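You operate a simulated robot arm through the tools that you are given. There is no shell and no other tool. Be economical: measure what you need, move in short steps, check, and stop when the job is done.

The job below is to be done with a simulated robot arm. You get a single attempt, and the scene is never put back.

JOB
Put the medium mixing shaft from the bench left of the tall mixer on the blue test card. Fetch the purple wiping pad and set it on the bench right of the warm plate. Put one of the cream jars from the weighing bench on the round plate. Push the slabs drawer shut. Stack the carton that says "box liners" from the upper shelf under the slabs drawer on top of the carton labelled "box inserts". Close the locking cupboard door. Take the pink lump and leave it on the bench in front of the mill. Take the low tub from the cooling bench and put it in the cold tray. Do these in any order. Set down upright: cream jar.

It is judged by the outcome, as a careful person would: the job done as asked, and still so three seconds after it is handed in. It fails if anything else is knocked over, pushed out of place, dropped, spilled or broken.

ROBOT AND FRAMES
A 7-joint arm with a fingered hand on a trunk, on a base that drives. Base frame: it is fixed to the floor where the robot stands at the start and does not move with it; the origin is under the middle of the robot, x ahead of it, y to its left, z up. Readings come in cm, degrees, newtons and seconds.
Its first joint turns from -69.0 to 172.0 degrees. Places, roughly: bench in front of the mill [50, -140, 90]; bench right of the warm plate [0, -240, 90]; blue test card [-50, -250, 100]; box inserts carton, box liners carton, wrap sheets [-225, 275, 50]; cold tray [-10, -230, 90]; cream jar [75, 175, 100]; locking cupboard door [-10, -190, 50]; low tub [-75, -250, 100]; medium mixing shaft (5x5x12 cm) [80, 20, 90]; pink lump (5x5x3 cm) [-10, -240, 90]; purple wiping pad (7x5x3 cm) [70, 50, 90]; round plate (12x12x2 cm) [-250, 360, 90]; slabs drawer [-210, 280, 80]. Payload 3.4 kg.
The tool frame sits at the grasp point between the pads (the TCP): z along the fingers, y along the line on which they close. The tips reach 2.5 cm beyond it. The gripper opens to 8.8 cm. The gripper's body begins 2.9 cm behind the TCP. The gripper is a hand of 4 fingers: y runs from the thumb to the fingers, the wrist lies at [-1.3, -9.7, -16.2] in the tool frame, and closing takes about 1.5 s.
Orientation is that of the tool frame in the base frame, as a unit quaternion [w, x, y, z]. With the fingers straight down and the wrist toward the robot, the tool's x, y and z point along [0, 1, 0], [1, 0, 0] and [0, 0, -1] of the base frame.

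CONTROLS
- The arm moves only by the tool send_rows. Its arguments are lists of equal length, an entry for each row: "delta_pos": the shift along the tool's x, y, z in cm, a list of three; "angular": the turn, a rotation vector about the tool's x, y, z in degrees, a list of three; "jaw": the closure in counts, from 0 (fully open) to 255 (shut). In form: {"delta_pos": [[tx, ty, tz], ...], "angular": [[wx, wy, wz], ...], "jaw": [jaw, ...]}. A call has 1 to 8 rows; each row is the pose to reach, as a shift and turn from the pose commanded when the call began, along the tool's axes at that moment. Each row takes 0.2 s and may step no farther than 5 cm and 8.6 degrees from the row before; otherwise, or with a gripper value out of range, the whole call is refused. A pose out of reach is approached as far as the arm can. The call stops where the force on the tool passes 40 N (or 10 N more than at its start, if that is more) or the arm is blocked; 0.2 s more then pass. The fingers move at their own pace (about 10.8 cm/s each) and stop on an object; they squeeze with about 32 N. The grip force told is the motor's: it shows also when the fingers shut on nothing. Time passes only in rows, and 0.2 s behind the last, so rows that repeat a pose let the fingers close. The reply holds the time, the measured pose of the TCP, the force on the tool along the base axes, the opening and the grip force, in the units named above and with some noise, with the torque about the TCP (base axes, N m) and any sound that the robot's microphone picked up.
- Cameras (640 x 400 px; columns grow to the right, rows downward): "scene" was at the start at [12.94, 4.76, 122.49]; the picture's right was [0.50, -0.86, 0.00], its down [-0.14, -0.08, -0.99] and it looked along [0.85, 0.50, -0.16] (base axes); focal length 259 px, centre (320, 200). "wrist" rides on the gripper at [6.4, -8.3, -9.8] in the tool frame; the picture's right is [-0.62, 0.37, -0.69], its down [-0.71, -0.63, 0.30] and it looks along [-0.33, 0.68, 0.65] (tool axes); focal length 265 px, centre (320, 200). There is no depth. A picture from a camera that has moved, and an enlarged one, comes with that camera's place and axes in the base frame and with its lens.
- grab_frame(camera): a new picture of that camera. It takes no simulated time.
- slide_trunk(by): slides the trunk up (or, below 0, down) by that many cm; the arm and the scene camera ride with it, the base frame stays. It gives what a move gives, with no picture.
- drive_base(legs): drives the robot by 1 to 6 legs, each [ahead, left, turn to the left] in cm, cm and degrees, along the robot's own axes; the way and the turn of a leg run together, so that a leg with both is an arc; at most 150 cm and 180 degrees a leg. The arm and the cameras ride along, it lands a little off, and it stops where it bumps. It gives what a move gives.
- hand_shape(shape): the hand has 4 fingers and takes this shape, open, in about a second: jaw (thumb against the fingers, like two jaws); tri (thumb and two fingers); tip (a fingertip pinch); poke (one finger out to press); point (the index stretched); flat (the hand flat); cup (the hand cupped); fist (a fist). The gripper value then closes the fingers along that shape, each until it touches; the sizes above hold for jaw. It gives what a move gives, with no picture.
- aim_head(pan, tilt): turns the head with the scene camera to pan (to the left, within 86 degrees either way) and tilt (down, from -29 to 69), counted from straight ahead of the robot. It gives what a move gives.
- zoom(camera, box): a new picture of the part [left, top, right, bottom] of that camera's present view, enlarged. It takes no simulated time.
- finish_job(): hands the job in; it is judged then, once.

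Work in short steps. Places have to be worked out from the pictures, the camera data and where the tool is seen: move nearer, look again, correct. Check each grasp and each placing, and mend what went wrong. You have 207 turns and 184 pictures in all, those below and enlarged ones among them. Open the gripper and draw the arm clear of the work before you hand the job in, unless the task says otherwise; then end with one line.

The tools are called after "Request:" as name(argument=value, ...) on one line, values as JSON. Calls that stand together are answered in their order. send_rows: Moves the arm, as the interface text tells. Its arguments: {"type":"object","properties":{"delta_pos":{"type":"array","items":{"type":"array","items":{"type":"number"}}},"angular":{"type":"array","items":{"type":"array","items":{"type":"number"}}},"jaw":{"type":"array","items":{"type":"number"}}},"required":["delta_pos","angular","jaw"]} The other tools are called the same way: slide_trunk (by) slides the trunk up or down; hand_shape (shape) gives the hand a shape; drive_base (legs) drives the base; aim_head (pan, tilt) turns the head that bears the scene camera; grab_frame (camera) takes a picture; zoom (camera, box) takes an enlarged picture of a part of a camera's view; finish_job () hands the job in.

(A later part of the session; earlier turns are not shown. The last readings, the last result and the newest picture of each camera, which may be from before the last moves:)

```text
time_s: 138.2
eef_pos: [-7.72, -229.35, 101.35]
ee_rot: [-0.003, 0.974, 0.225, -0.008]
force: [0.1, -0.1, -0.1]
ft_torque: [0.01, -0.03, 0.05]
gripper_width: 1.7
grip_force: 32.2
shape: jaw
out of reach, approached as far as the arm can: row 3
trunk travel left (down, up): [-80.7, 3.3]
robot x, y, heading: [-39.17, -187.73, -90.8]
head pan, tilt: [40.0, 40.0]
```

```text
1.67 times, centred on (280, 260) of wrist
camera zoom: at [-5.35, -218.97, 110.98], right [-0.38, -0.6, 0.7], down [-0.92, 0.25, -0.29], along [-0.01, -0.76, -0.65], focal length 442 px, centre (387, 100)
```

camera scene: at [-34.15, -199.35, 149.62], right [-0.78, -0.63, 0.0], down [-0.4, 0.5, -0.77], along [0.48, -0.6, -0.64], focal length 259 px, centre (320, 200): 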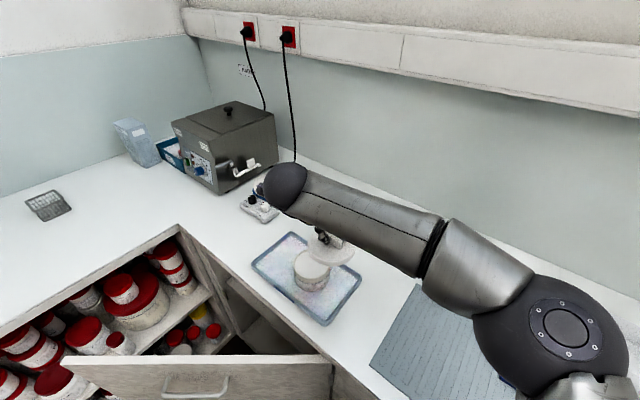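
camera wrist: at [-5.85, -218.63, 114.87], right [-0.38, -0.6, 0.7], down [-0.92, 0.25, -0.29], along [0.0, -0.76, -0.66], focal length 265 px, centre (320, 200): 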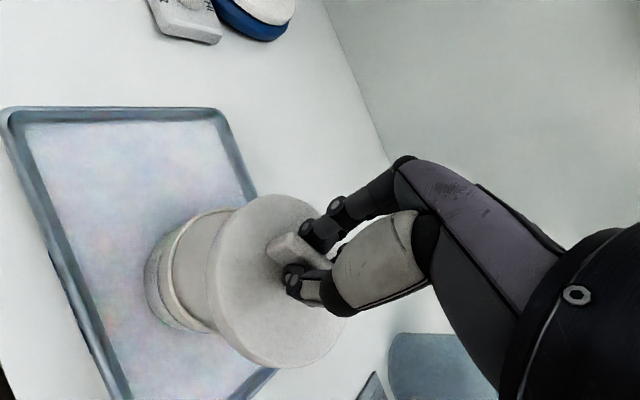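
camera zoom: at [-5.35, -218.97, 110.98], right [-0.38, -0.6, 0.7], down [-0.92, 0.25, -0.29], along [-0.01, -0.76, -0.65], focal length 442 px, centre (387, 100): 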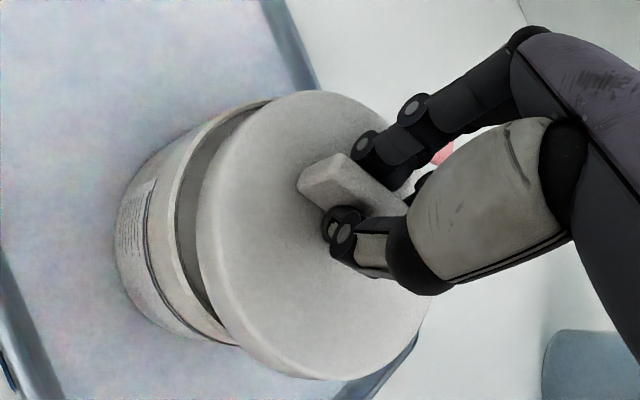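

The lid needs a shift of about (+0.5, +0.7). I correct and lower until it touches.

Request:
send_rows(delta_pos=[[0.4, -0.2, 0], [0.8, -0.4, 0], [0.8, -0.4, 0.5], [0.8, -0.4, 1.0]], angular=[[0, 0, 0], [0, 0, 0], [0, 0, 0], [0, 0, 0]], jaw=[255, 255, 255, 255])

Request:
zoom(camera="scene", box=[270, 210, 370, 310])

Request:
zoom(camera="wrist", box=[120, 140, 440, 380])

```text
time_s: 139.2
eef_pos: [-7.67, -228.96, 100.75]
ee_rot: [-0.002, 0.975, 0.223, -0.009]
force: [-0.1, 0.0, 1.4]
ft_torque: [-0.02, -0.04, 0.01]
gripper_width: 1.7
grip_force: 32.4
shape: jaw
out of reach, approached as far as the arm can: row 1, 2, 3, 4
trunk travel left (down, up): [-80.7, 3.3]
robot x, y, heading: [-39.54, -187.58, -90.6]
head pan, tilt: [40.0, 40.0]
```

```text
4.00 times, centred on (320, 260) of scene
camera zoom: at [-34.19, -199.35, 149.63], right [-0.78, -0.63, 0.0], down [-0.4, 0.5, -0.77], along [0.48, -0.59, -0.64], focal length 1035 px, centre (320, -40)
```

zoom: 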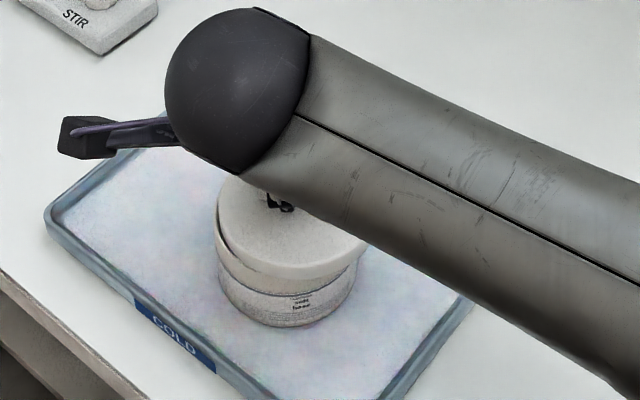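

```text
1.67 times, centred on (280, 260) of wrist
camera zoom: at [-5.33, -218.77, 110.4], right [-0.38, -0.6, 0.7], down [-0.92, 0.26, -0.29], along [-0.01, -0.76, -0.65], focal length 442 px, centre (387, 100)
```

zoom: 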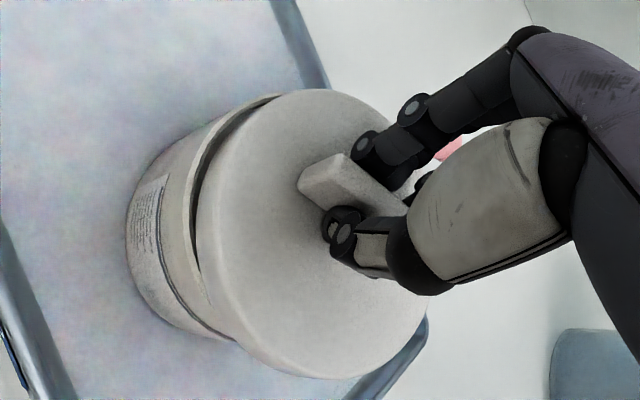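

Nearly there, still ~0.6 cm short in +x where the arm is at its limit; I raise slightly and nudge the base, then lower again.

Request:
send_rows(delta_pos=[[0, 0, -0.4], [0, 0, -0.8]], angular=[[0, 0, 0], [0, 0, 0]], jaw=[255, 255])

Request:
drive_base(legs=[[-0.4, 1.2, 0]])

Request:
send_rows(delta_pos=[[0, 0, 0.4], [0, 0, 0.8], [0, 0, 1.1]], angular=[[0, 0, 0], [0, 0, 0], [0, 0, 0]], jaw=[255, 255, 255])

Request:
zoom(camera="scene", box=[270, 210, 370, 310])

Request:
zoom(camera="wrist", box=[120, 140, 440, 380])

```text
time_s: 139.8
eef_pos: [-7.79, -228.84, 101.55]
ee_rot: [-0.003, 0.975, 0.224, -0.009]
force: [-0.2, 0.6, -0.4]
ft_torque: [-0.01, -0.01, -0.02]
gripper_width: 1.7
grip_force: 31.9
shape: jaw
trunk travel left (down, up): [-80.7, 3.3]
robot x, y, heading: [-39.22, -187.79, -91.0]
head pan, tilt: [40.0, 40.0]
```

```text
time_s: 140.6
eef_pos: [-6.62, -228.53, 101.45]
ee_rot: [-0.003, 0.975, 0.224, -0.009]
force: [0.2, -0.4, 0.3]
ft_torque: [0.02, -0.01, -0.01]
gripper_width: 1.69
grip_force: 31.7
shape: jaw
trunk travel left (down, up): [-80.7, 3.3]
robot x, y, heading: [-37.97, -187.54, -91.1]
head pan, tilt: [40.0, 40.0]
```

```text
time_s: 141.3
eef_pos: [-6.61, -228.59, 100.54]
ee_rot: [-0.003, 0.975, 0.224, -0.009]
force: [0.2, -0.1, 0.8]
ft_torque: [-0.02, -0.01, 0.05]
gripper_width: 1.69
grip_force: 31.7
shape: jaw
trunk travel left (down, up): [-80.7, 3.3]
robot x, y, heading: [-38.35, -187.52, -91.0]
head pan, tilt: [40.0, 40.0]
```

```text
4.00 times, centred on (320, 260) of scene
camera zoom: at [-33.01, -198.97, 149.63], right [-0.78, -0.63, 0.0], down [-0.4, 0.5, -0.77], along [0.48, -0.6, -0.64], focal length 1035 px, centre (320, -40)
```

zoom: 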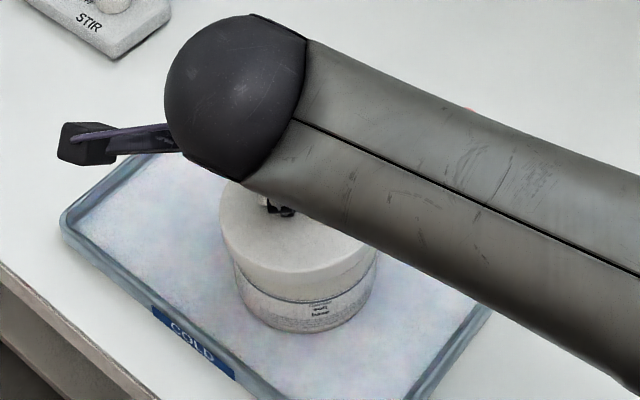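

```text
1.67 times, centred on (280, 260) of wrist
camera zoom: at [-4.27, -218.23, 110.17], right [-0.38, -0.6, 0.7], down [-0.92, 0.26, -0.29], along [-0.01, -0.76, -0.65], focal length 442 px, centre (387, 100)
```

zoom: 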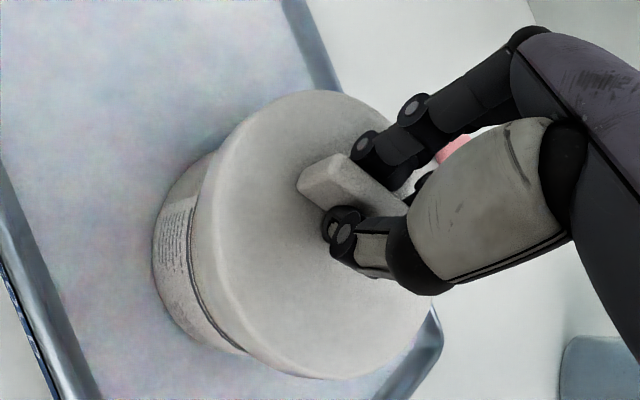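

Slightly too far left now; I shift back 0.4 cm and press down to seat.

Request:
send_rows(delta_pos=[[-0.4, 0, -0.2], [-0.4, 0, 0.3], [-0.4, 0, 0.7], [-0.4, 0, 1.1], [-0.4, 0, 1.5]], angular=[[0, 0, 0], [0, 0, 0], [0, 0, 0], [0, 0, 0], [0, 0, 0]], jaw=[255, 255, 255, 255, 255])

Request:
zoom(camera="scene", box=[270, 210, 370, 310])

```text
time_s: 142.6
eef_pos: [-7.11, -228.69, 99.56]
ee_rot: [0.001, 0.975, 0.223, -0.006]
force: [2.0, -1.1, 29.8]
ft_torque: [0.2, 0.0, -0.04]
gripper_width: 1.72
grip_force: 32.1
shape: jaw
trunk travel left (down, up): [-80.7, 3.3]
robot x, y, heading: [-38.22, -187.53, -91.1]
head pan, tilt: [40.0, 40.0]
heard: snap
```

```text
4.00 times, centred on (320, 260) of scene
camera zoom: at [-33.23, -198.64, 149.72], right [-0.78, -0.63, 0.0], down [-0.4, 0.5, -0.77], along [0.48, -0.6, -0.64], focal length 1035 px, centre (320, -40)
```

zoom: 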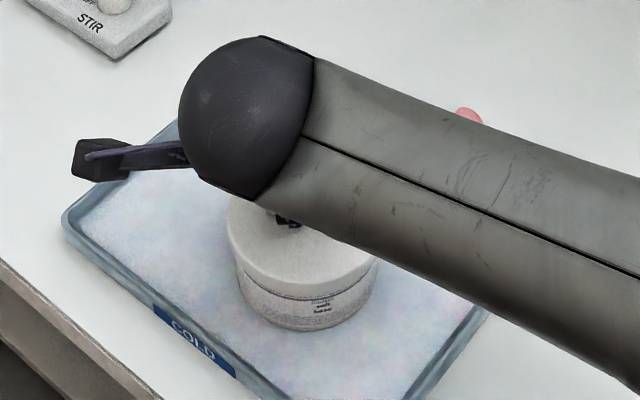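

The lid snapped on. I release, rise, and check; then drive a little ahead for the pink lump.

Request:
send_rows(delta_pos=[[0, 0, -0.3], [0, 0, -0.3], [0, 0, -0.3], [0, 0, -2], [0, 0, -5], [0, 0, -8], [0, 0, -11]], angular=[[0, 0, 0], [0, 0, 0], [0, 0, 0], [0, 0, 0], [0, 0, 0], [0, 0, 0], [0, 0, 0]], jaw=[180, 90, 20, 0, 0, 0, 0])

Request:
drive_base(legs=[[5, 0, 0]])

Request:
grab_frame(camera="wrist")

Request:
grab_frame(camera="scene")

```text
time_s: 144.2
eef_pos: [-6.85, -228.84, 109.89]
ee_rot: [-0.003, 0.975, 0.224, -0.009]
force: [0.8, 1.2, 0.8]
ft_torque: [0.03, -0.01, 0.02]
gripper_width: 8.76
grip_force: 0.1
shape: jaw
trunk travel left (down, up): [-80.7, 3.3]
robot x, y, heading: [-38.29, -187.67, -91.2]
head pan, tilt: [40.0, 40.0]
```

```text
time_s: 145.1
eef_pos: [-6.68, -232.06, 109.79]
ee_rot: [-0.004, 0.974, 0.225, -0.009]
force: [1.2, -1.6, -0.8]
ft_torque: [0.01, 0.02, 0.02]
gripper_width: 8.77
grip_force: 0.1
shape: jaw
trunk travel left (down, up): [-80.7, 3.3]
robot x, y, heading: [-38.36, -190.24, -91.0]
head pan, tilt: [40.0, 40.0]
stopped in leg 1: the robot was blocked; the commanded pose is now the measured one
```

```text
86 pictures are left
camera wrist: at [-4.4, -221.77, 119.46], right [-0.38, -0.61, 0.7], down [-0.92, 0.25, -0.29], along [0.0, -0.75, -0.66], focal length 265 px, centre (320, 200)
```

wrist: 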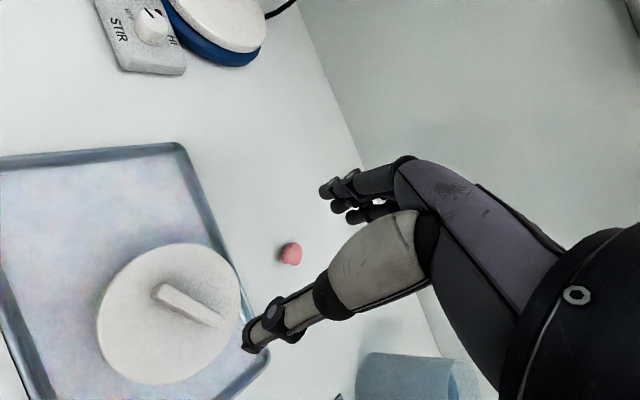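

```text
85 pictures are left
camera scene: at [-33.04, -202.36, 149.58], right [-0.77, -0.63, 0.0], down [-0.41, 0.5, -0.76], along [0.48, -0.59, -0.64], focal length 259 px, centre (320, 200)
```

scene: 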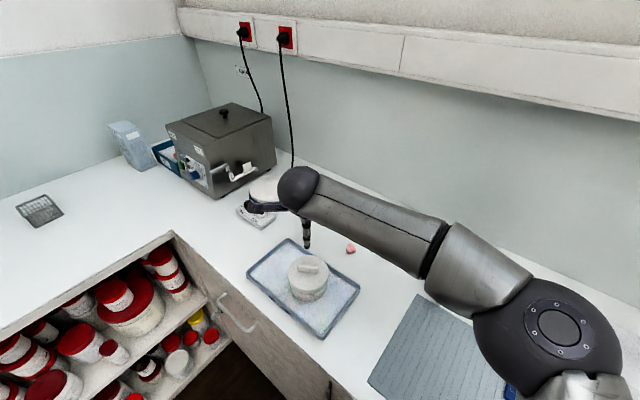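

The door seems to have been nudged by the base; I will check it later. The lump is at (-9.4, -244.4); I move above it, then down.

Request:
send_rows(delta_pos=[[-2.5, 3.2, 1], [-5, 6.5, 3], [-7.5, 9.7, 5], [-7.5, 9.7, 9]], angular=[[0, 0, 0], [0, 0, 0], [0, 0, 0], [0, 0, 0]], jaw=[30, 30, 30, 30])

Request:
grab_frame(camera="wrist")

```text
time_s: 146.1
eef_pos: [-10.88, -245.15, 100.73]
ee_rot: [-0.002, 0.974, 0.227, -0.01]
force: [-0.1, -0.2, 0.2]
ft_torque: [-0.01, -0.02, -0.02]
gripper_width: 7.77
grip_force: 0.0
shape: jaw
out of reach, approached as far as the arm can: row 3, 4
trunk travel left (down, up): [-80.7, 3.3]
robot x, y, heading: [-38.08, -190.42, -90.9]
head pan, tilt: [40.0, 40.0]
```

```text
84 pictures are left
camera wrist: at [-8.5, -234.78, 110.42], right [-0.38, -0.61, 0.7], down [-0.92, 0.25, -0.29], along [0.0, -0.76, -0.65], focal length 265 px, centre (320, 200)
```

wrist: 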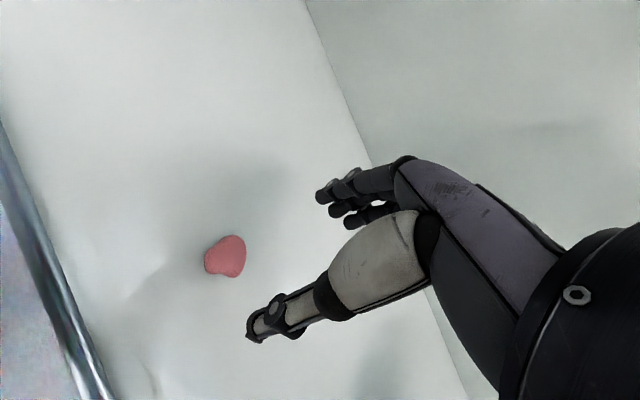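

Lump at (-9.8, -244.6). I shift and descend to z≈92.7, then close.

Request:
send_rows(delta_pos=[[0.8, -0.15, 2], [1.6, -0.3, 5], [1.6, -0.3, 7], [1.6, -0.3, 8]], angular=[[0, 0, 0], [0, 0, 0], [0, 0, 0], [0, 0, 0]], jaw=[30, 30, 30, 30])

Request:
send_rows(delta_pos=[[0, 0, 0], [0, 0, 0], [0, 0, 0], [0, 0, 0], [0, 0, 0], [0, 0, 0], [0, 0, 0]], angular=[[0, 0, 0], [0, 0, 0], [0, 0, 0], [0, 0, 0], [0, 0, 0], [0, 0, 0], [0, 0, 0]], jaw=[80, 130, 180, 230, 255, 255, 255])

Request:
send_rows(delta_pos=[[0, 0, -2], [0, 0, -6], [0, 0, -10]], angular=[[0, 0, 0], [0, 0, 0], [0, 0, 0]], jaw=[255, 255, 255])

Request:
grab_frame(camera="wrist")

```text
time_s: 147.1
eef_pos: [-11.12, -244.52, 92.8]
ee_rot: [-0.001, 0.974, 0.227, -0.009]
force: [-0.5, 0.4, -0.1]
ft_torque: [0.01, -0.02, -0.01]
gripper_width: 7.79
grip_force: 0.0
shape: jaw
out of reach, approached as far as the arm can: row 2, 3, 4
trunk travel left (down, up): [-80.7, 3.3]
robot x, y, heading: [-38.52, -190.28, -90.8]
head pan, tilt: [40.0, 40.0]
```

```text
time_s: 148.7
eef_pos: [-10.99, -244.39, 92.81]
ee_rot: [-0.003, 0.974, 0.226, -0.009]
force: [0.0, 0.2, 0.1]
ft_torque: [-0.02, 0.02, -0.01]
gripper_width: 0.02
grip_force: 32.0
shape: jaw
trunk travel left (down, up): [-80.7, 3.3]
robot x, y, heading: [-38.26, -190.45, -90.6]
head pan, tilt: [40.0, 40.0]
```

```text
time_s: 149.5
eef_pos: [-11.05, -244.4, 102.88]
ee_rot: [-0.004, 0.974, 0.227, -0.009]
force: [0.2, 0.8, -0.4]
ft_torque: [-0.03, 0.01, 0.01]
gripper_width: 0.0
grip_force: 32.4
shape: jaw
trunk travel left (down, up): [-80.7, 3.3]
robot x, y, heading: [-38.23, -190.52, -90.7]
head pan, tilt: [40.0, 40.0]
```

```text
83 pictures are left
camera wrist: at [-8.75, -234.2, 112.51], right [-0.38, -0.6, 0.7], down [-0.92, 0.25, -0.29], along [0.0, -0.76, -0.65], focal length 265 px, centre (320, 200)
```

wrist: 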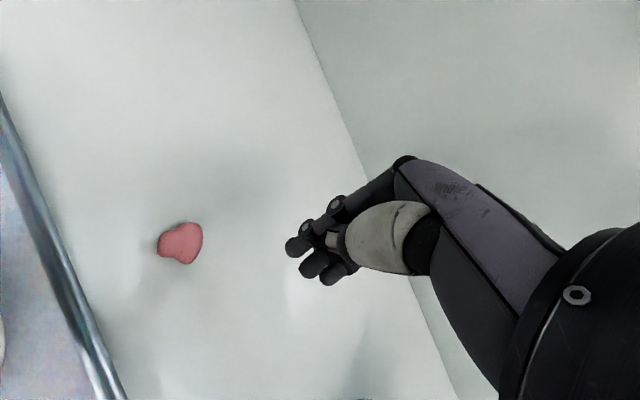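

The arm fell short in x and nudged the lump to about (-7.7, -242.3). I strafe the base 5 cm left and try again.

Request:
drive_base(legs=[[0, 5, 0]])

Request:
send_rows(delta_pos=[[0, -1.5, 0], [-0.1, -2.9, 0], [-0.1, -2.9, 3]], angular=[[0, 0, 0], [0, 0, 0], [0, 0, 0]], jaw=[100, 30, 20])

Request:
grab_frame(camera="wrist")

```text
time_s: 150.4
eef_pos: [-6.07, -244.6, 102.86]
ee_rot: [-0.003, 0.974, 0.226, -0.01]
force: [0.9, -0.5, 0.0]
ft_torque: [0.0, 0.01, -0.01]
gripper_width: 0.0
grip_force: 32.4
shape: jaw
trunk travel left (down, up): [-80.7, 3.3]
robot x, y, heading: [-33.05, -190.46, -90.6]
head pan, tilt: [40.0, 40.0]
```

```text
time_s: 151.2
eef_pos: [-7.43, -242.15, 99.83]
ee_rot: [-0.002, 0.974, 0.227, -0.008]
force: [1.2, 0.7, -0.1]
ft_torque: [0.0, 0.0, -0.01]
gripper_width: 8.09
grip_force: 0.0
shape: jaw
trunk travel left (down, up): [-80.7, 3.3]
robot x, y, heading: [-33.45, -190.31, -90.7]
head pan, tilt: [40.0, 40.0]
```

```text
82 pictures are left
camera wrist: at [-5.13, -231.86, 109.5], right [-0.38, -0.6, 0.7], down [-0.92, 0.25, -0.29], along [0.0, -0.76, -0.65], focal length 265 px, centre (320, 200)
```

wrist: 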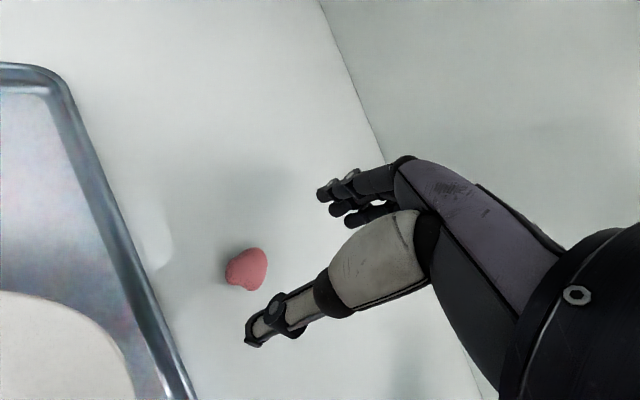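

Aligned. I descend and close.

Request:
send_rows(delta_pos=[[0, -0.2, 3], [0, -0.2, 6], [0, -0.2, 7.2]], angular=[[0, 0, 0], [0, 0, 0], [0, 0, 0]], jaw=[20, 20, 20])

Request:
send_rows(delta_pos=[[0, 0, 0], [0, 0, 0], [0, 0, 0], [0, 0, 0], [0, 0, 0], [0, 0, 0], [0, 0, 0]], angular=[[0, 0, 0], [0, 0, 0], [0, 0, 0], [0, 0, 0], [0, 0, 0], [0, 0, 0], [0, 0, 0]], jaw=[80, 130, 180, 230, 255, 255, 255])

Request:
send_rows(delta_pos=[[0, 0, -2], [0, 0, -6], [0, 0, -10], [0, 0, -14], [0, 0, -18]], angular=[[0, 0, 0], [0, 0, 0], [0, 0, 0], [0, 0, 0], [0, 0, 0]], jaw=[255, 255, 255, 255, 255])

Request:
aim_head(pan=50, tilt=45)

Request:
grab_frame(camera="scene")

```text
time_s: 152.0
eef_pos: [-7.79, -242.0, 92.63]
ee_rot: [-0.002, 0.974, 0.226, -0.008]
force: [-0.1, 0.5, 2.1]
ft_torque: [-0.12, -0.04, -0.03]
gripper_width: 8.06
grip_force: 0.1
shape: jaw
trunk travel left (down, up): [-80.7, 3.3]
robot x, y, heading: [-33.04, -190.13, -90.9]
head pan, tilt: [40.0, 40.0]
```

```text
time_s: 153.6
eef_pos: [-7.65, -241.97, 92.66]
ee_rot: [-0.001, 0.974, 0.226, -0.009]
force: [1.1, -1.8, 8.7]
ft_torque: [-0.29, -0.17, 0.02]
gripper_width: 3.57
grip_force: 31.7
shape: jaw
trunk travel left (down, up): [-80.7, 3.3]
robot x, y, heading: [-33.56, -190.48, -91.0]
head pan, tilt: [40.0, 40.0]
```

```text
time_s: 154.8
eef_pos: [-7.33, -242.11, 110.68]
ee_rot: [-0.002, 0.974, 0.226, -0.01]
force: [0.3, 0.7, 0.4]
ft_torque: [0.01, 0.0, 0.0]
gripper_width: 3.47
grip_force: 31.6
shape: jaw
trunk travel left (down, up): [-80.7, 3.3]
robot x, y, heading: [-33.37, -190.6, -90.8]
head pan, tilt: [40.0, 40.0]
```

```text
time_s: 155.5
eef_pos: [-7.41, -242.23, 110.58]
ee_rot: [-0.002, 0.974, 0.226, -0.01]
force: [-0.3, -0.5, -0.6]
ft_torque: [0.03, -0.01, 0.03]
gripper_width: 3.49
grip_force: 32.0
shape: jaw
trunk travel left (down, up): [-80.7, 3.3]
robot x, y, heading: [-33.24, -190.48, -90.9]
head pan, tilt: [50.0, 45.0]
```

```text
81 pictures are left
camera scene: at [-27.24, -200.75, 148.9], right [-0.65, -0.76, 0.0], down [-0.54, 0.46, -0.71], along [0.54, -0.46, -0.71], focal length 259 px, centre (320, 200)
```

scene: 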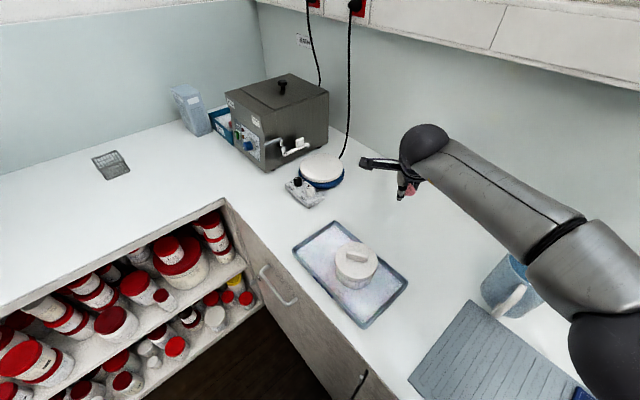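

The lump is held (3.5 cm) and the cupboard door now looks shut. I back off, turn left to face the mixing bench and approach the mill (at about (72, -135)).

Request:
drive_base(legs=[[-22, 0, 0], [0, 0, 91], [29, 0, 0]])

Request:
aim_head(pan=25, tilt=30)

Request:
grab_frame(camera="scene")

```text
time_s: 162.6
eef_pos: [47.38, -142.42, 110.72]
ee_rot: [0.005, 0.526, 0.851, -0.009]
force: [-0.7, 0.3, -1.1]
ft_torque: [-0.02, 0.02, -0.02]
gripper_width: 3.44
grip_force: 32.1
shape: jaw
trunk travel left (down, up): [-80.7, 3.3]
robot x, y, heading: [-4.35, -168.4, -0.2]
head pan, tilt: [50.0, 45.0]
```

```text
time_s: 163.5
eef_pos: [47.39, -142.5, 110.66]
ee_rot: [0.005, 0.527, 0.85, -0.009]
force: [-0.6, -0.7, 1.0]
ft_torque: [0.01, -0.01, 0.0]
gripper_width: 3.43
grip_force: 32.2
shape: jaw
trunk travel left (down, up): [-80.7, 3.3]
robot x, y, heading: [-4.14, -168.64, -0.4]
head pan, tilt: [25.0, 30.0]
```

```text
80 pictures are left
camera scene: at [8.95, -164.88, 151.15], right [0.42, -0.91, 0.0], down [-0.46, -0.21, -0.87], along [0.79, 0.36, -0.5], focal length 259 px, centre (320, 200)
```

scene: 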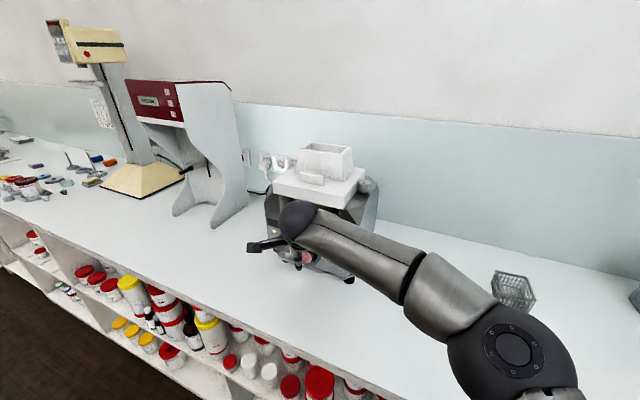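

The mill's front is at x≈61, the lump hangs at (47, -142), in front of it. I lower it to the bench.

Request:
send_rows(delta_pos=[[0.5, 0, 4.5], [1, 0, 9], [1, 0, 13], [1, 0, 16], [1, 0, 17.3], [1, 0, 17.9]], angular=[[0, 0, 0], [0, 0, 0], [0, 0, 0], [0, 0, 0], [0, 0, 0], [0, 0, 0]], jaw=[255, 255, 255, 255, 255, 255])

Request:
send_rows(delta_pos=[[0, 0, 0], [0, 0, 0], [0, 0, 0], [0, 0, -3], [0, 0, -7], [0, 0, -11], [0, 0, -15]], angular=[[0, 0, 0], [0, 0, 0], [0, 0, 0], [0, 0, 0], [0, 0, 0], [0, 0, 0], [0, 0, 0]], jaw=[180, 80, 0, 0, 0, 0, 0])

Request:
grab_frame(camera="wrist")

```text
time_s: 164.9
eef_pos: [46.78, -141.94, 92.7]
ee_rot: [0.004, 0.526, 0.851, -0.008]
force: [-0.3, 0.2, -0.8]
ft_torque: [0.03, 0.0, 0.02]
gripper_width: 3.39
grip_force: 32.3
shape: jaw
trunk travel left (down, up): [-80.7, 3.3]
robot x, y, heading: [-3.74, -168.87, -0.6]
head pan, tilt: [25.0, 30.0]
```

```text
time_s: 166.5
eef_pos: [45.97, -141.54, 108.04]
ee_rot: [0.006, 0.524, 0.852, -0.007]
force: [-22.4, -0.5, -3.0]
ft_torque: [-0.05, -0.24, 0.16]
gripper_width: 8.76
grip_force: 0.0
shape: jaw
trunk travel left (down, up): [-80.7, 3.3]
robot x, y, heading: [-4.05, -168.88, -0.5]
head pan, tilt: [25.0, 30.0]
```

```text
79 pictures are left
camera wrist: at [35.61, -139.38, 117.69], right [0.61, -0.37, 0.7], down [-0.24, -0.93, -0.29], along [0.76, 0.01, -0.65], focal length 265 px, centre (320, 200)
```

wrist: 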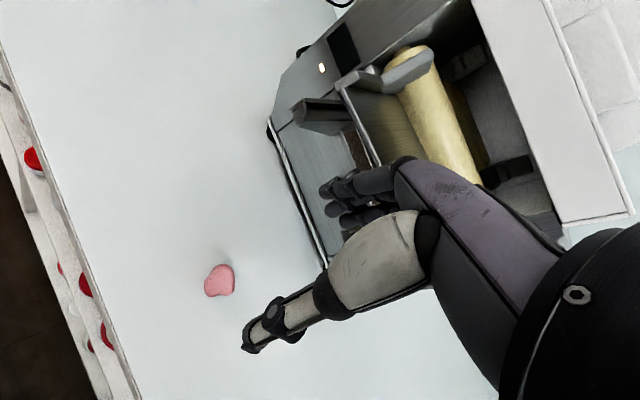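

The lump lies in front of the mill, but a finger touches the mill's front (22 N). I draw the hand straight back in -x, then up.

Request:
send_rows(delta_pos=[[0.9, -1.8, 0], [1.8, -3.6, 0], [2.7, -5.4, 0], [4, -8, -1]], angular=[[0, 0, 0], [0, 0, 0], [0, 0, 0], [0, 0, 0]], jaw=[0, 0, 0, 0])

Request:
drive_base(legs=[[-25, 0, 0]])

Request:
grab_frame(camera="scene")

```text
time_s: 167.5
eef_pos: [37.89, -141.69, 109.01]
ee_rot: [0.005, 0.527, 0.85, -0.008]
force: [0.8, 0.2, 0.6]
ft_torque: [0.0, 0.0, -0.01]
gripper_width: 8.79
grip_force: 0.0
shape: jaw
trunk travel left (down, up): [-80.7, 3.3]
robot x, y, heading: [-4.58, -168.97, -0.4]
head pan, tilt: [25.0, 30.0]
```

```text
time_s: 169.3
eef_pos: [13.47, -141.38, 108.79]
ee_rot: [0.005, 0.526, 0.85, -0.009]
force: [-0.2, -0.5, 0.5]
ft_torque: [0.02, -0.03, -0.02]
gripper_width: 8.77
grip_force: 0.1
shape: jaw
trunk travel left (down, up): [-80.7, 3.3]
robot x, y, heading: [-28.31, -168.39, -0.7]
head pan, tilt: [25.0, 30.0]
```

```text
78 pictures are left
camera scene: at [-15.67, -164.7, 151.16], right [0.42, -0.91, 0.0], down [-0.45, -0.21, -0.87], along [0.79, 0.36, -0.5], focal length 259 px, centre (320, 200)
```

scene: 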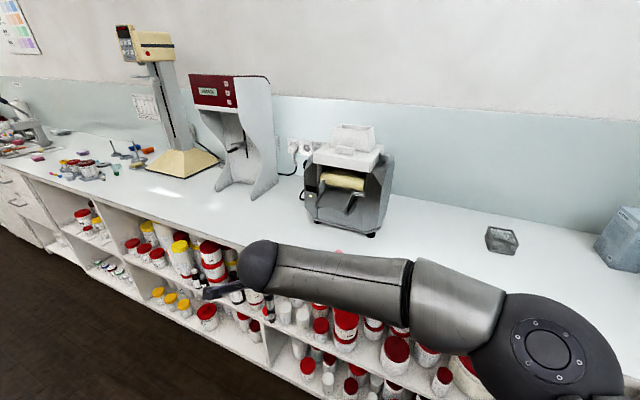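

The lump is in place. Next the purple pad at about (70.5, 52): I drive along the bench to (15, 26).

Request:
drive_base(legs=[[0, 150, 0.7], [0, 44, 0], [40, 0, 0]])

Request:
grab_frame(camera="wrist")

```text
time_s: 181.1
eef_pos: [53.97, 52.25, 108.81]
ee_rot: [0.006, 0.521, 0.854, -0.008]
force: [1.2, -0.7, -0.4]
ft_torque: [-0.06, -0.01, -0.04]
gripper_width: 8.75
grip_force: 0.1
shape: jaw
trunk travel left (down, up): [-80.7, 3.3]
robot x, y, heading: [11.97, 24.13, 0.4]
head pan, tilt: [25.0, 30.0]
```

```text
77 pictures are left
camera wrist: at [43.65, 54.29, 118.53], right [0.61, -0.37, 0.7], down [-0.23, -0.93, -0.29], along [0.76, 0.01, -0.65], focal length 265 px, centre (320, 200)
```

wrist: 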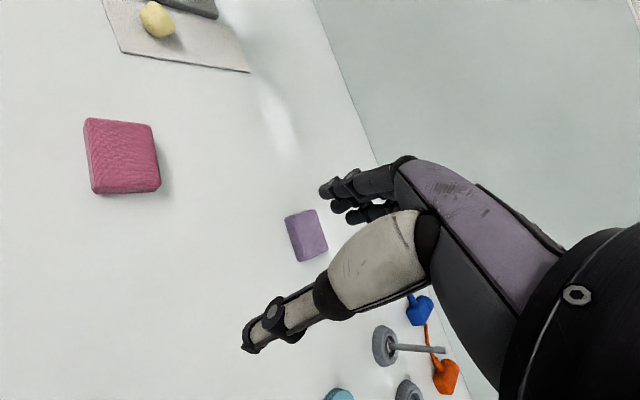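

The pad is at (69.6, 50.9), its long side along y. I drive 5 cm nearer, turn the hand 36° and go above it.

Request:
drive_base(legs=[[5, 0, 0]])

Request:
send_rows(delta_pos=[[-1.4, 2.2, 1.5], [-2.8, 4.4, 3], [-4.2, 6.6, 5], [-5.5, 8.9, 6], [-5.5, 8.9, 8]], angular=[[0, 0, 8], [0, 0, 16], [0, 0, 24], [0, 0, 32], [0, 0, 36]], jaw=[0, 0, 0, 0, 0])

Request:
grab_frame(camera="wrist")

```text
time_s: 182.0
eef_pos: [58.97, 52.32, 108.85]
ee_rot: [0.005, 0.52, 0.854, -0.008]
force: [0.4, 0.5, 0.3]
ft_torque: [-0.01, -0.02, 0.01]
gripper_width: 8.77
grip_force: 0.1
shape: jaw
trunk travel left (down, up): [-80.7, 3.3]
robot x, y, heading: [17.28, 24.62, 0.4]
head pan, tilt: [25.0, 30.0]
```

```text
time_s: 183.2
eef_pos: [70.53, 48.94, 102.32]
ee_rot: [0.007, 0.747, 0.665, -0.007]
force: [-0.5, 0.6, -0.1]
ft_torque: [-0.01, -0.01, 0.0]
gripper_width: 8.75
grip_force: 0.1
shape: jaw
out of reach, approached as far as the arm can: row 4, 5
trunk travel left (down, up): [-80.7, 3.3]
robot x, y, heading: [17.09, 24.47, 0.1]
head pan, tilt: [25.0, 30.0]
```

```text
76 pictures are left
camera wrist: at [62.97, 56.44, 111.78], right [0.29, -0.65, 0.71], down [-0.71, -0.64, -0.29], along [0.64, -0.42, -0.65], focal length 265 px, centre (320, 200)
```

wrist: 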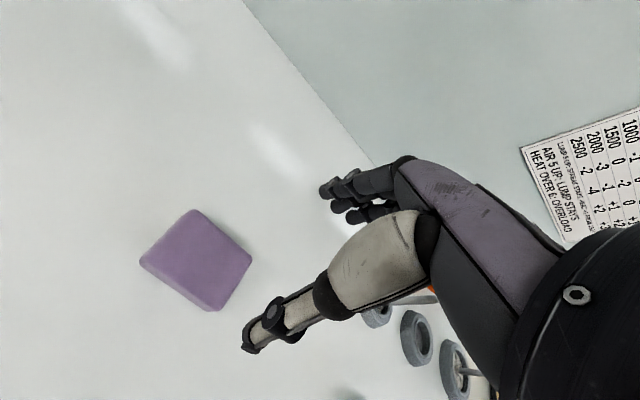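

I strafe 4 cm left to bring the arm in range and descend over the pad.

Request:
drive_base(legs=[[0, 4, 0]])

Request:
send_rows(delta_pos=[[-1.2, -0.9, 0], [-1.2, -0.9, 3], [-1.2, -0.9, 6], [-1.2, -0.9, 8.5], [-1.2, -0.9, 9.4]], angular=[[0, 0, 0], [0, 0, 0], [0, 0, 0], [0, 0, 0], [0, 0, 0]], jaw=[0, 0, 0, 0, 0])

Request:
send_rows(delta_pos=[[0, 0, 0], [0, 0, 0], [0, 0, 0], [0, 0, 0], [0, 0, 0], [0, 0, 0], [0, 0, 0]], angular=[[0, 0, 0], [0, 0, 0], [0, 0, 0], [0, 0, 0], [0, 0, 0], [0, 0, 0], [0, 0, 0]], jaw=[60, 120, 180, 230, 255, 255, 255])

Request:
send_rows(delta_pos=[[0, 0, -2], [0, 0, -6], [0, 0, -10], [0, 0, -14], [0, 0, -17]], angular=[[0, 0, 0], [0, 0, 0], [0, 0, 0], [0, 0, 0], [0, 0, 0]], jaw=[255, 255, 255, 255, 255])

Request:
grab_frame(camera="wrist")

```text
time_s: 184.1
eef_pos: [70.5, 52.86, 102.08]
ee_rot: [0.007, 0.747, 0.664, -0.006]
force: [-0.2, -0.3, 0.1]
ft_torque: [-0.01, 0.0, 0.02]
gripper_width: 8.79
grip_force: 0.1
shape: jaw
trunk travel left (down, up): [-80.7, 3.3]
robot x, y, heading: [17.21, 28.37, 0.4]
head pan, tilt: [25.0, 30.0]
```

```text
time_s: 185.3
eef_pos: [69.44, 51.85, 92.8]
ee_rot: [0.007, 0.747, 0.665, -0.007]
force: [0.0, 0.0, -0.4]
ft_torque: [0.0, 0.02, 0.01]
gripper_width: 8.78
grip_force: 0.0
shape: jaw
trunk travel left (down, up): [-80.7, 3.3]
robot x, y, heading: [17.28, 28.2, 0.4]
head pan, tilt: [25.0, 30.0]
```

```text
time_s: 186.9
eef_pos: [69.54, 51.7, 92.69]
ee_rot: [0.007, 0.747, 0.665, -0.007]
force: [-1.0, 1.0, 0.3]
ft_torque: [0.02, 0.0, 0.0]
gripper_width: 4.39
grip_force: 32.1
shape: jaw
trunk travel left (down, up): [-80.7, 3.3]
robot x, y, heading: [17.1, 28.59, 0.5]
head pan, tilt: [25.0, 30.0]
```

```text
time_s: 188.1
eef_pos: [69.35, 52.01, 109.77]
ee_rot: [0.007, 0.747, 0.665, -0.006]
force: [-0.6, -0.9, -0.1]
ft_torque: [0.01, 0.01, -0.01]
gripper_width: 4.39
grip_force: 32.1
shape: jaw
trunk travel left (down, up): [-80.7, 3.3]
robot x, y, heading: [16.78, 28.71, 0.3]
head pan, tilt: [25.0, 30.0]
```

```text
75 pictures are left
camera wrist: at [61.96, 59.4, 119.23], right [0.29, -0.64, 0.71], down [-0.71, -0.64, -0.29], along [0.64, -0.41, -0.65], focal length 265 px, centre (320, 200)
```

wrist: 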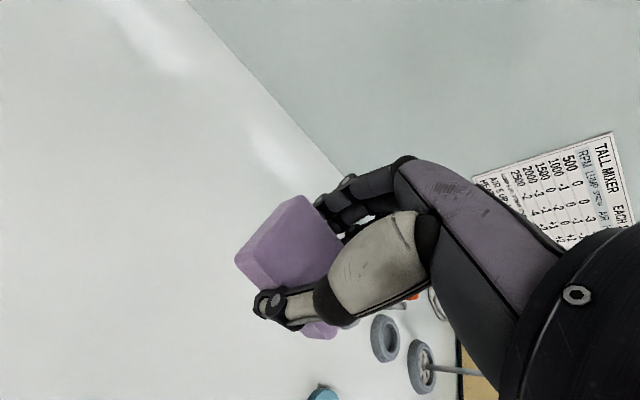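

The pad is held (4.4 cm). I back off, turn toward the cooling bench and drive up to it, checking the cupboard door on the way.

Request:
drive_base(legs=[[-65, 0, 0], [0, 0, -90.3], [150, 0, 0], [35, 28, 0]])

Request:
aim_head(pan=10, tilt=45)

Request:
grab_frame(camera="scene")

```text
time_s: 204.9
eef_pos: [6.64, -211.69, 109.58]
ee_rot: [0.0, 0.998, -0.058, -0.01]
force: [0.2, 0.0, 0.5]
ft_torque: [0.02, -0.03, 0.01]
gripper_width: 4.33
grip_force: 32.1
shape: jaw
trunk travel left (down, up): [-80.7, 3.3]
robot x, y, heading: [-16.8, -159.45, -89.4]
head pan, tilt: [25.0, 30.0]
```

```text
time_s: 205.7
eef_pos: [6.55, -211.68, 109.71]
ee_rot: [0.001, 0.998, -0.059, -0.009]
force: [-0.5, 0.5, -0.7]
ft_torque: [-0.02, 0.06, -0.01]
gripper_width: 4.33
grip_force: 32.1
shape: jaw
trunk travel left (down, up): [-80.7, 3.3]
robot x, y, heading: [-16.76, -158.73, -89.7]
head pan, tilt: [10.0, 45.0]
```

```text
74 pictures are left
camera scene: at [-15.41, -172.15, 148.9], right [-0.98, -0.18, 0.0], down [-0.13, 0.69, -0.71], along [0.13, -0.7, -0.71], focal length 259 px, centre (320, 200)
```

scene: 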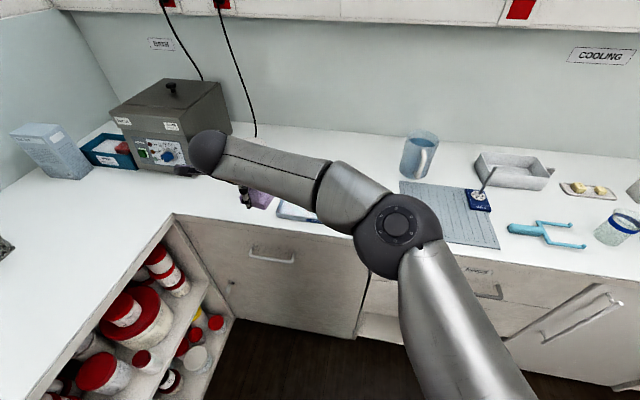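

The door looks closed; I zoom on it to make sure.

Request:
zoom(camera="scene", box=[150, 190, 430, 365])

```text
2.29 times, centred on (290, 278) of scene
camera zoom: at [-15.41, -172.15, 148.9], right [-0.98, -0.18, 0.0], down [-0.13, 0.69, -0.71], along [0.13, -0.7, -0.71], focal length 591 px, centre (389, 23)
```

zoom: 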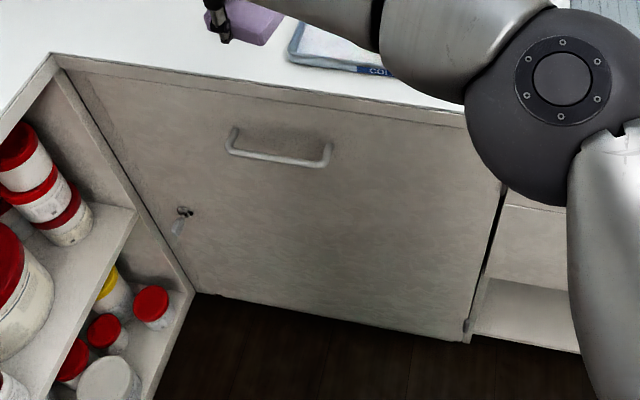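

The door is flush and shut. I drive ahead to bring the pad over the bench right of the warm plate.

Request:
drive_base(legs=[[33, 0, -0.5]])

Request:
aim_head(pan=25, tilt=45)

Request:
grab_frame(camera="scene")

```text
time_s: 207.9
eef_pos: [5.77, -244.95, 109.58]
ee_rot: [0.0, 0.998, -0.065, -0.011]
force: [-0.5, -0.1, -0.3]
ft_torque: [0.03, 0.01, -0.01]
gripper_width: 4.35
grip_force: 32.4
shape: jaw
trunk travel left (down, up): [-80.7, 3.3]
robot x, y, heading: [-16.69, -192.28, -90.2]
head pan, tilt: [10.0, 45.0]
```

```text
time_s: 208.7
eef_pos: [5.79, -245.01, 109.72]
ee_rot: [0.0, 0.998, -0.064, -0.01]
force: [-0.5, -0.5, -0.1]
ft_torque: [0.01, 0.02, 0.0]
gripper_width: 4.35
grip_force: 32.0
shape: jaw
trunk travel left (down, up): [-80.7, 3.3]
robot x, y, heading: [-17.19, -192.35, -90.3]
head pan, tilt: [25.0, 45.0]
```

```text
72 pictures are left
camera scene: at [-13.55, -204.65, 148.9], right [-0.91, -0.42, 0.0], down [-0.29, 0.64, -0.71], along [0.29, -0.64, -0.71], focal length 259 px, centre (320, 200)
```

scene: 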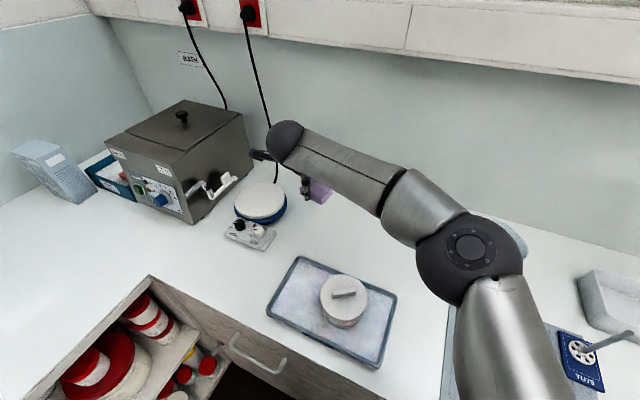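

Below the pad the bench right of the warm plate is free. I lower it at about (7.5, -245).

Request:
send_rows(delta_pos=[[0.8, 0, 4.5], [1.6, 0, 9], [1.6, 0, 13], [1.6, 0, 15.5], [1.6, 0, 16.6], [1.6, 0, 17]], angular=[[0, 0, 0], [0, 0, 0], [0, 0, 0], [0, 0, 0], [0, 0, 0], [0, 0, 0]], jaw=[255, 255, 255, 255, 255, 255])

Request:
send_rows(delta_pos=[[0, 0, 0], [0, 0, 0], [0, 0, 0], [0, 0, -3], [0, 0, -7], [0, 0, -11], [0, 0, -15]], angular=[[0, 0, 0], [0, 0, 0], [0, 0, 0], [0, 0, 0], [0, 0, 0], [0, 0, 0], [0, 0, 0]], jaw=[180, 80, 20, 20, 20, 20, 20])

Request:
drive_base(legs=[[-40, 0, 0]])

Request:
aim_head(pan=5, tilt=35)

Request:
grab_frame(camera="scene")

```text
time_s: 210.1
eef_pos: [7.06, -245.15, 92.72]
ee_rot: [0.002, 0.998, -0.065, -0.008]
force: [1.1, -0.5, 2.2]
ft_torque: [0.11, -0.01, 0.01]
gripper_width: 4.3
grip_force: 31.8
shape: jaw
trunk travel left (down, up): [-80.7, 3.3]
robot x, y, heading: [-17.1, -192.56, -90.1]
head pan, tilt: [25.0, 45.0]
```

```text
time_s: 211.7
eef_pos: [7.42, -245.28, 107.59]
ee_rot: [0.0, 0.998, -0.065, -0.01]
force: [-0.2, -0.4, -0.2]
ft_torque: [-0.03, 0.0, -0.01]
gripper_width: 8.08
grip_force: 0.0
shape: jaw
trunk travel left (down, up): [-80.7, 3.3]
robot x, y, heading: [-16.55, -192.34, -90.3]
head pan, tilt: [25.0, 45.0]
```

```text
time_s: 214.2
eef_pos: [7.41, -205.57, 107.57]
ee_rot: [0.0, 0.998, -0.067, -0.01]
force: [-0.4, 0.2, -0.6]
ft_torque: [0.0, -0.02, -0.03]
gripper_width: 8.09
grip_force: 0.1
shape: jaw
trunk travel left (down, up): [-80.7, 3.3]
robot x, y, heading: [-16.19, -152.81, -90.7]
head pan, tilt: [25.0, 45.0]
```

```text
time_s: 215.0
eef_pos: [7.5, -205.58, 107.49]
ee_rot: [0.0, 0.998, -0.068, -0.009]
force: [0.3, -0.6, 0.5]
ft_torque: [-0.03, -0.06, 0.01]
gripper_width: 8.1
grip_force: 0.0
shape: jaw
trunk travel left (down, up): [-80.7, 3.3]
robot x, y, heading: [-16.75, -152.29, -90.6]
head pan, tilt: [5.0, 35.0]
```

```text
71 pictures are left
camera scene: at [-15.94, -166.27, 150.37], right [-1.0, -0.08, 0.0], down [-0.04, 0.57, -0.82], along [0.06, -0.82, -0.57], focal length 259 px, centre (320, 200)
```

scene: 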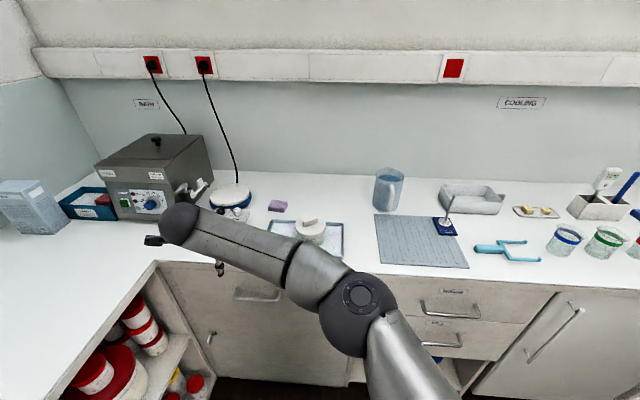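

The cooling bench work is complete: pad, tub with lid, shaft and door all fine. I drive back along the room to the weighing bench (y≈150).

Request:
drive_base(legs=[[-150, -12, 0], [-140, -10, 0], [0, 0, 90.6]])

Request:
aim_head(pan=20, tilt=25)

Request:
grab_frame(camera="scene")

```text
refused: leg 1 is longer than a leg can be; nothing moved
```

```text
time_s: 215.8
eef_pos: [7.57, -205.51, 107.44]
ee_rot: [0.0, 0.998, -0.067, -0.01]
force: [0.2, -0.4, 0.8]
ft_torque: [-0.02, 0.02, 0.0]
gripper_width: 8.1
grip_force: 0.0
shape: jaw
trunk travel left (down, up): [-80.7, 3.3]
robot x, y, heading: [-16.58, -152.63, -90.7]
head pan, tilt: [20.0, 25.0]
```

```text
70 pictures are left
camera scene: at [-13.58, -166.16, 151.95], right [-0.94, -0.33, 0.0], down [-0.14, 0.4, -0.91], along [0.3, -0.85, -0.42], focal length 259 px, centre (320, 200)
```

scene: 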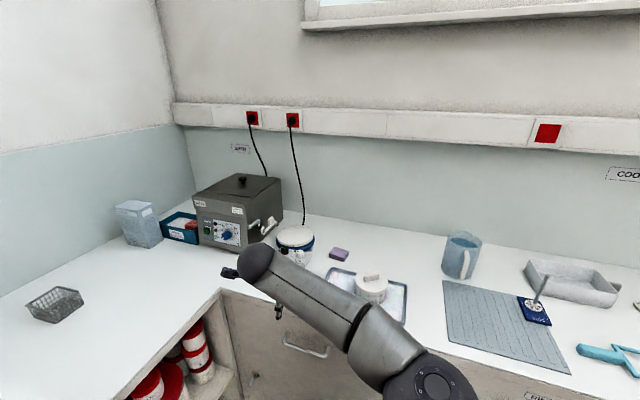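

The leg was slightly too long; I shorten the legs.

Request:
drive_base(legs=[[-140, -12, 0], [-140, -10, 0], [-8, 0, 0], [0, 0, 90.6]])

Request:
grab_frame(camera="scene")

```text
time_s: 233.7
eef_pos: [16.86, 155.85, 107.4]
ee_rot: [0.006, 0.757, 0.653, -0.006]
force: [0.0, 0.4, -0.4]
ft_torque: [0.02, -0.02, 0.01]
gripper_width: 8.1
grip_force: 0.0
shape: jaw
trunk travel left (down, up): [-80.7, 3.3]
robot x, y, heading: [-36.55, 132.83, -1.6]
head pan, tilt: [20.0, 25.0]
```

```text
69 pictures are left
camera scene: at [-22.74, 135.61, 151.95], right [0.32, -0.95, 0.0], down [-0.4, -0.14, -0.91], along [0.86, 0.29, -0.42], focal length 259 px, centre (320, 200)
```

scene: 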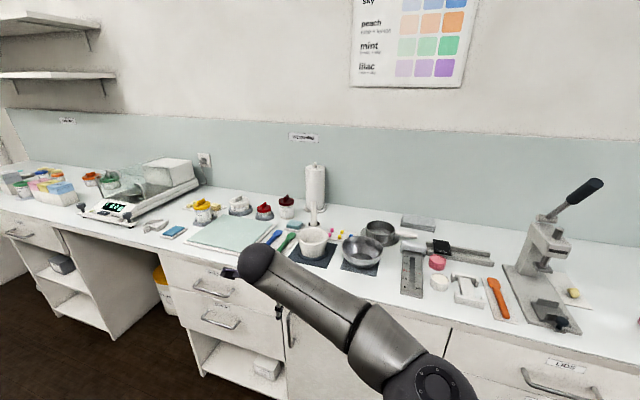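

I zoom on the jars near the balance.

Request:
zoom(camera="scene", box=[150, 170, 360, 290])

```text
3.05 times, centred on (255, 230) of scene
camera zoom: at [-22.74, 135.61, 151.95], right [0.32, -0.95, 0.0], down [-0.4, -0.14, -0.91], along [0.86, 0.29, -0.42], focal length 788 px, centre (518, 109)
```

zoom: 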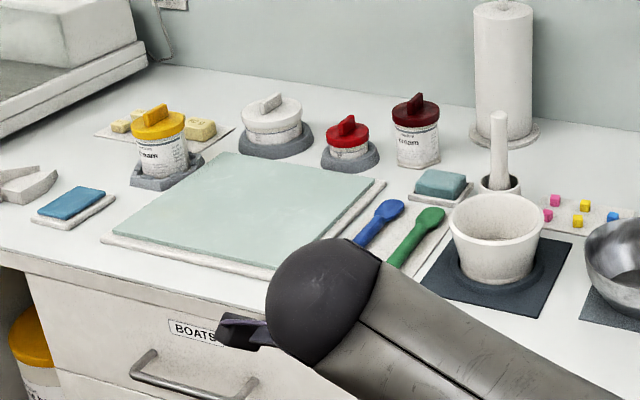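

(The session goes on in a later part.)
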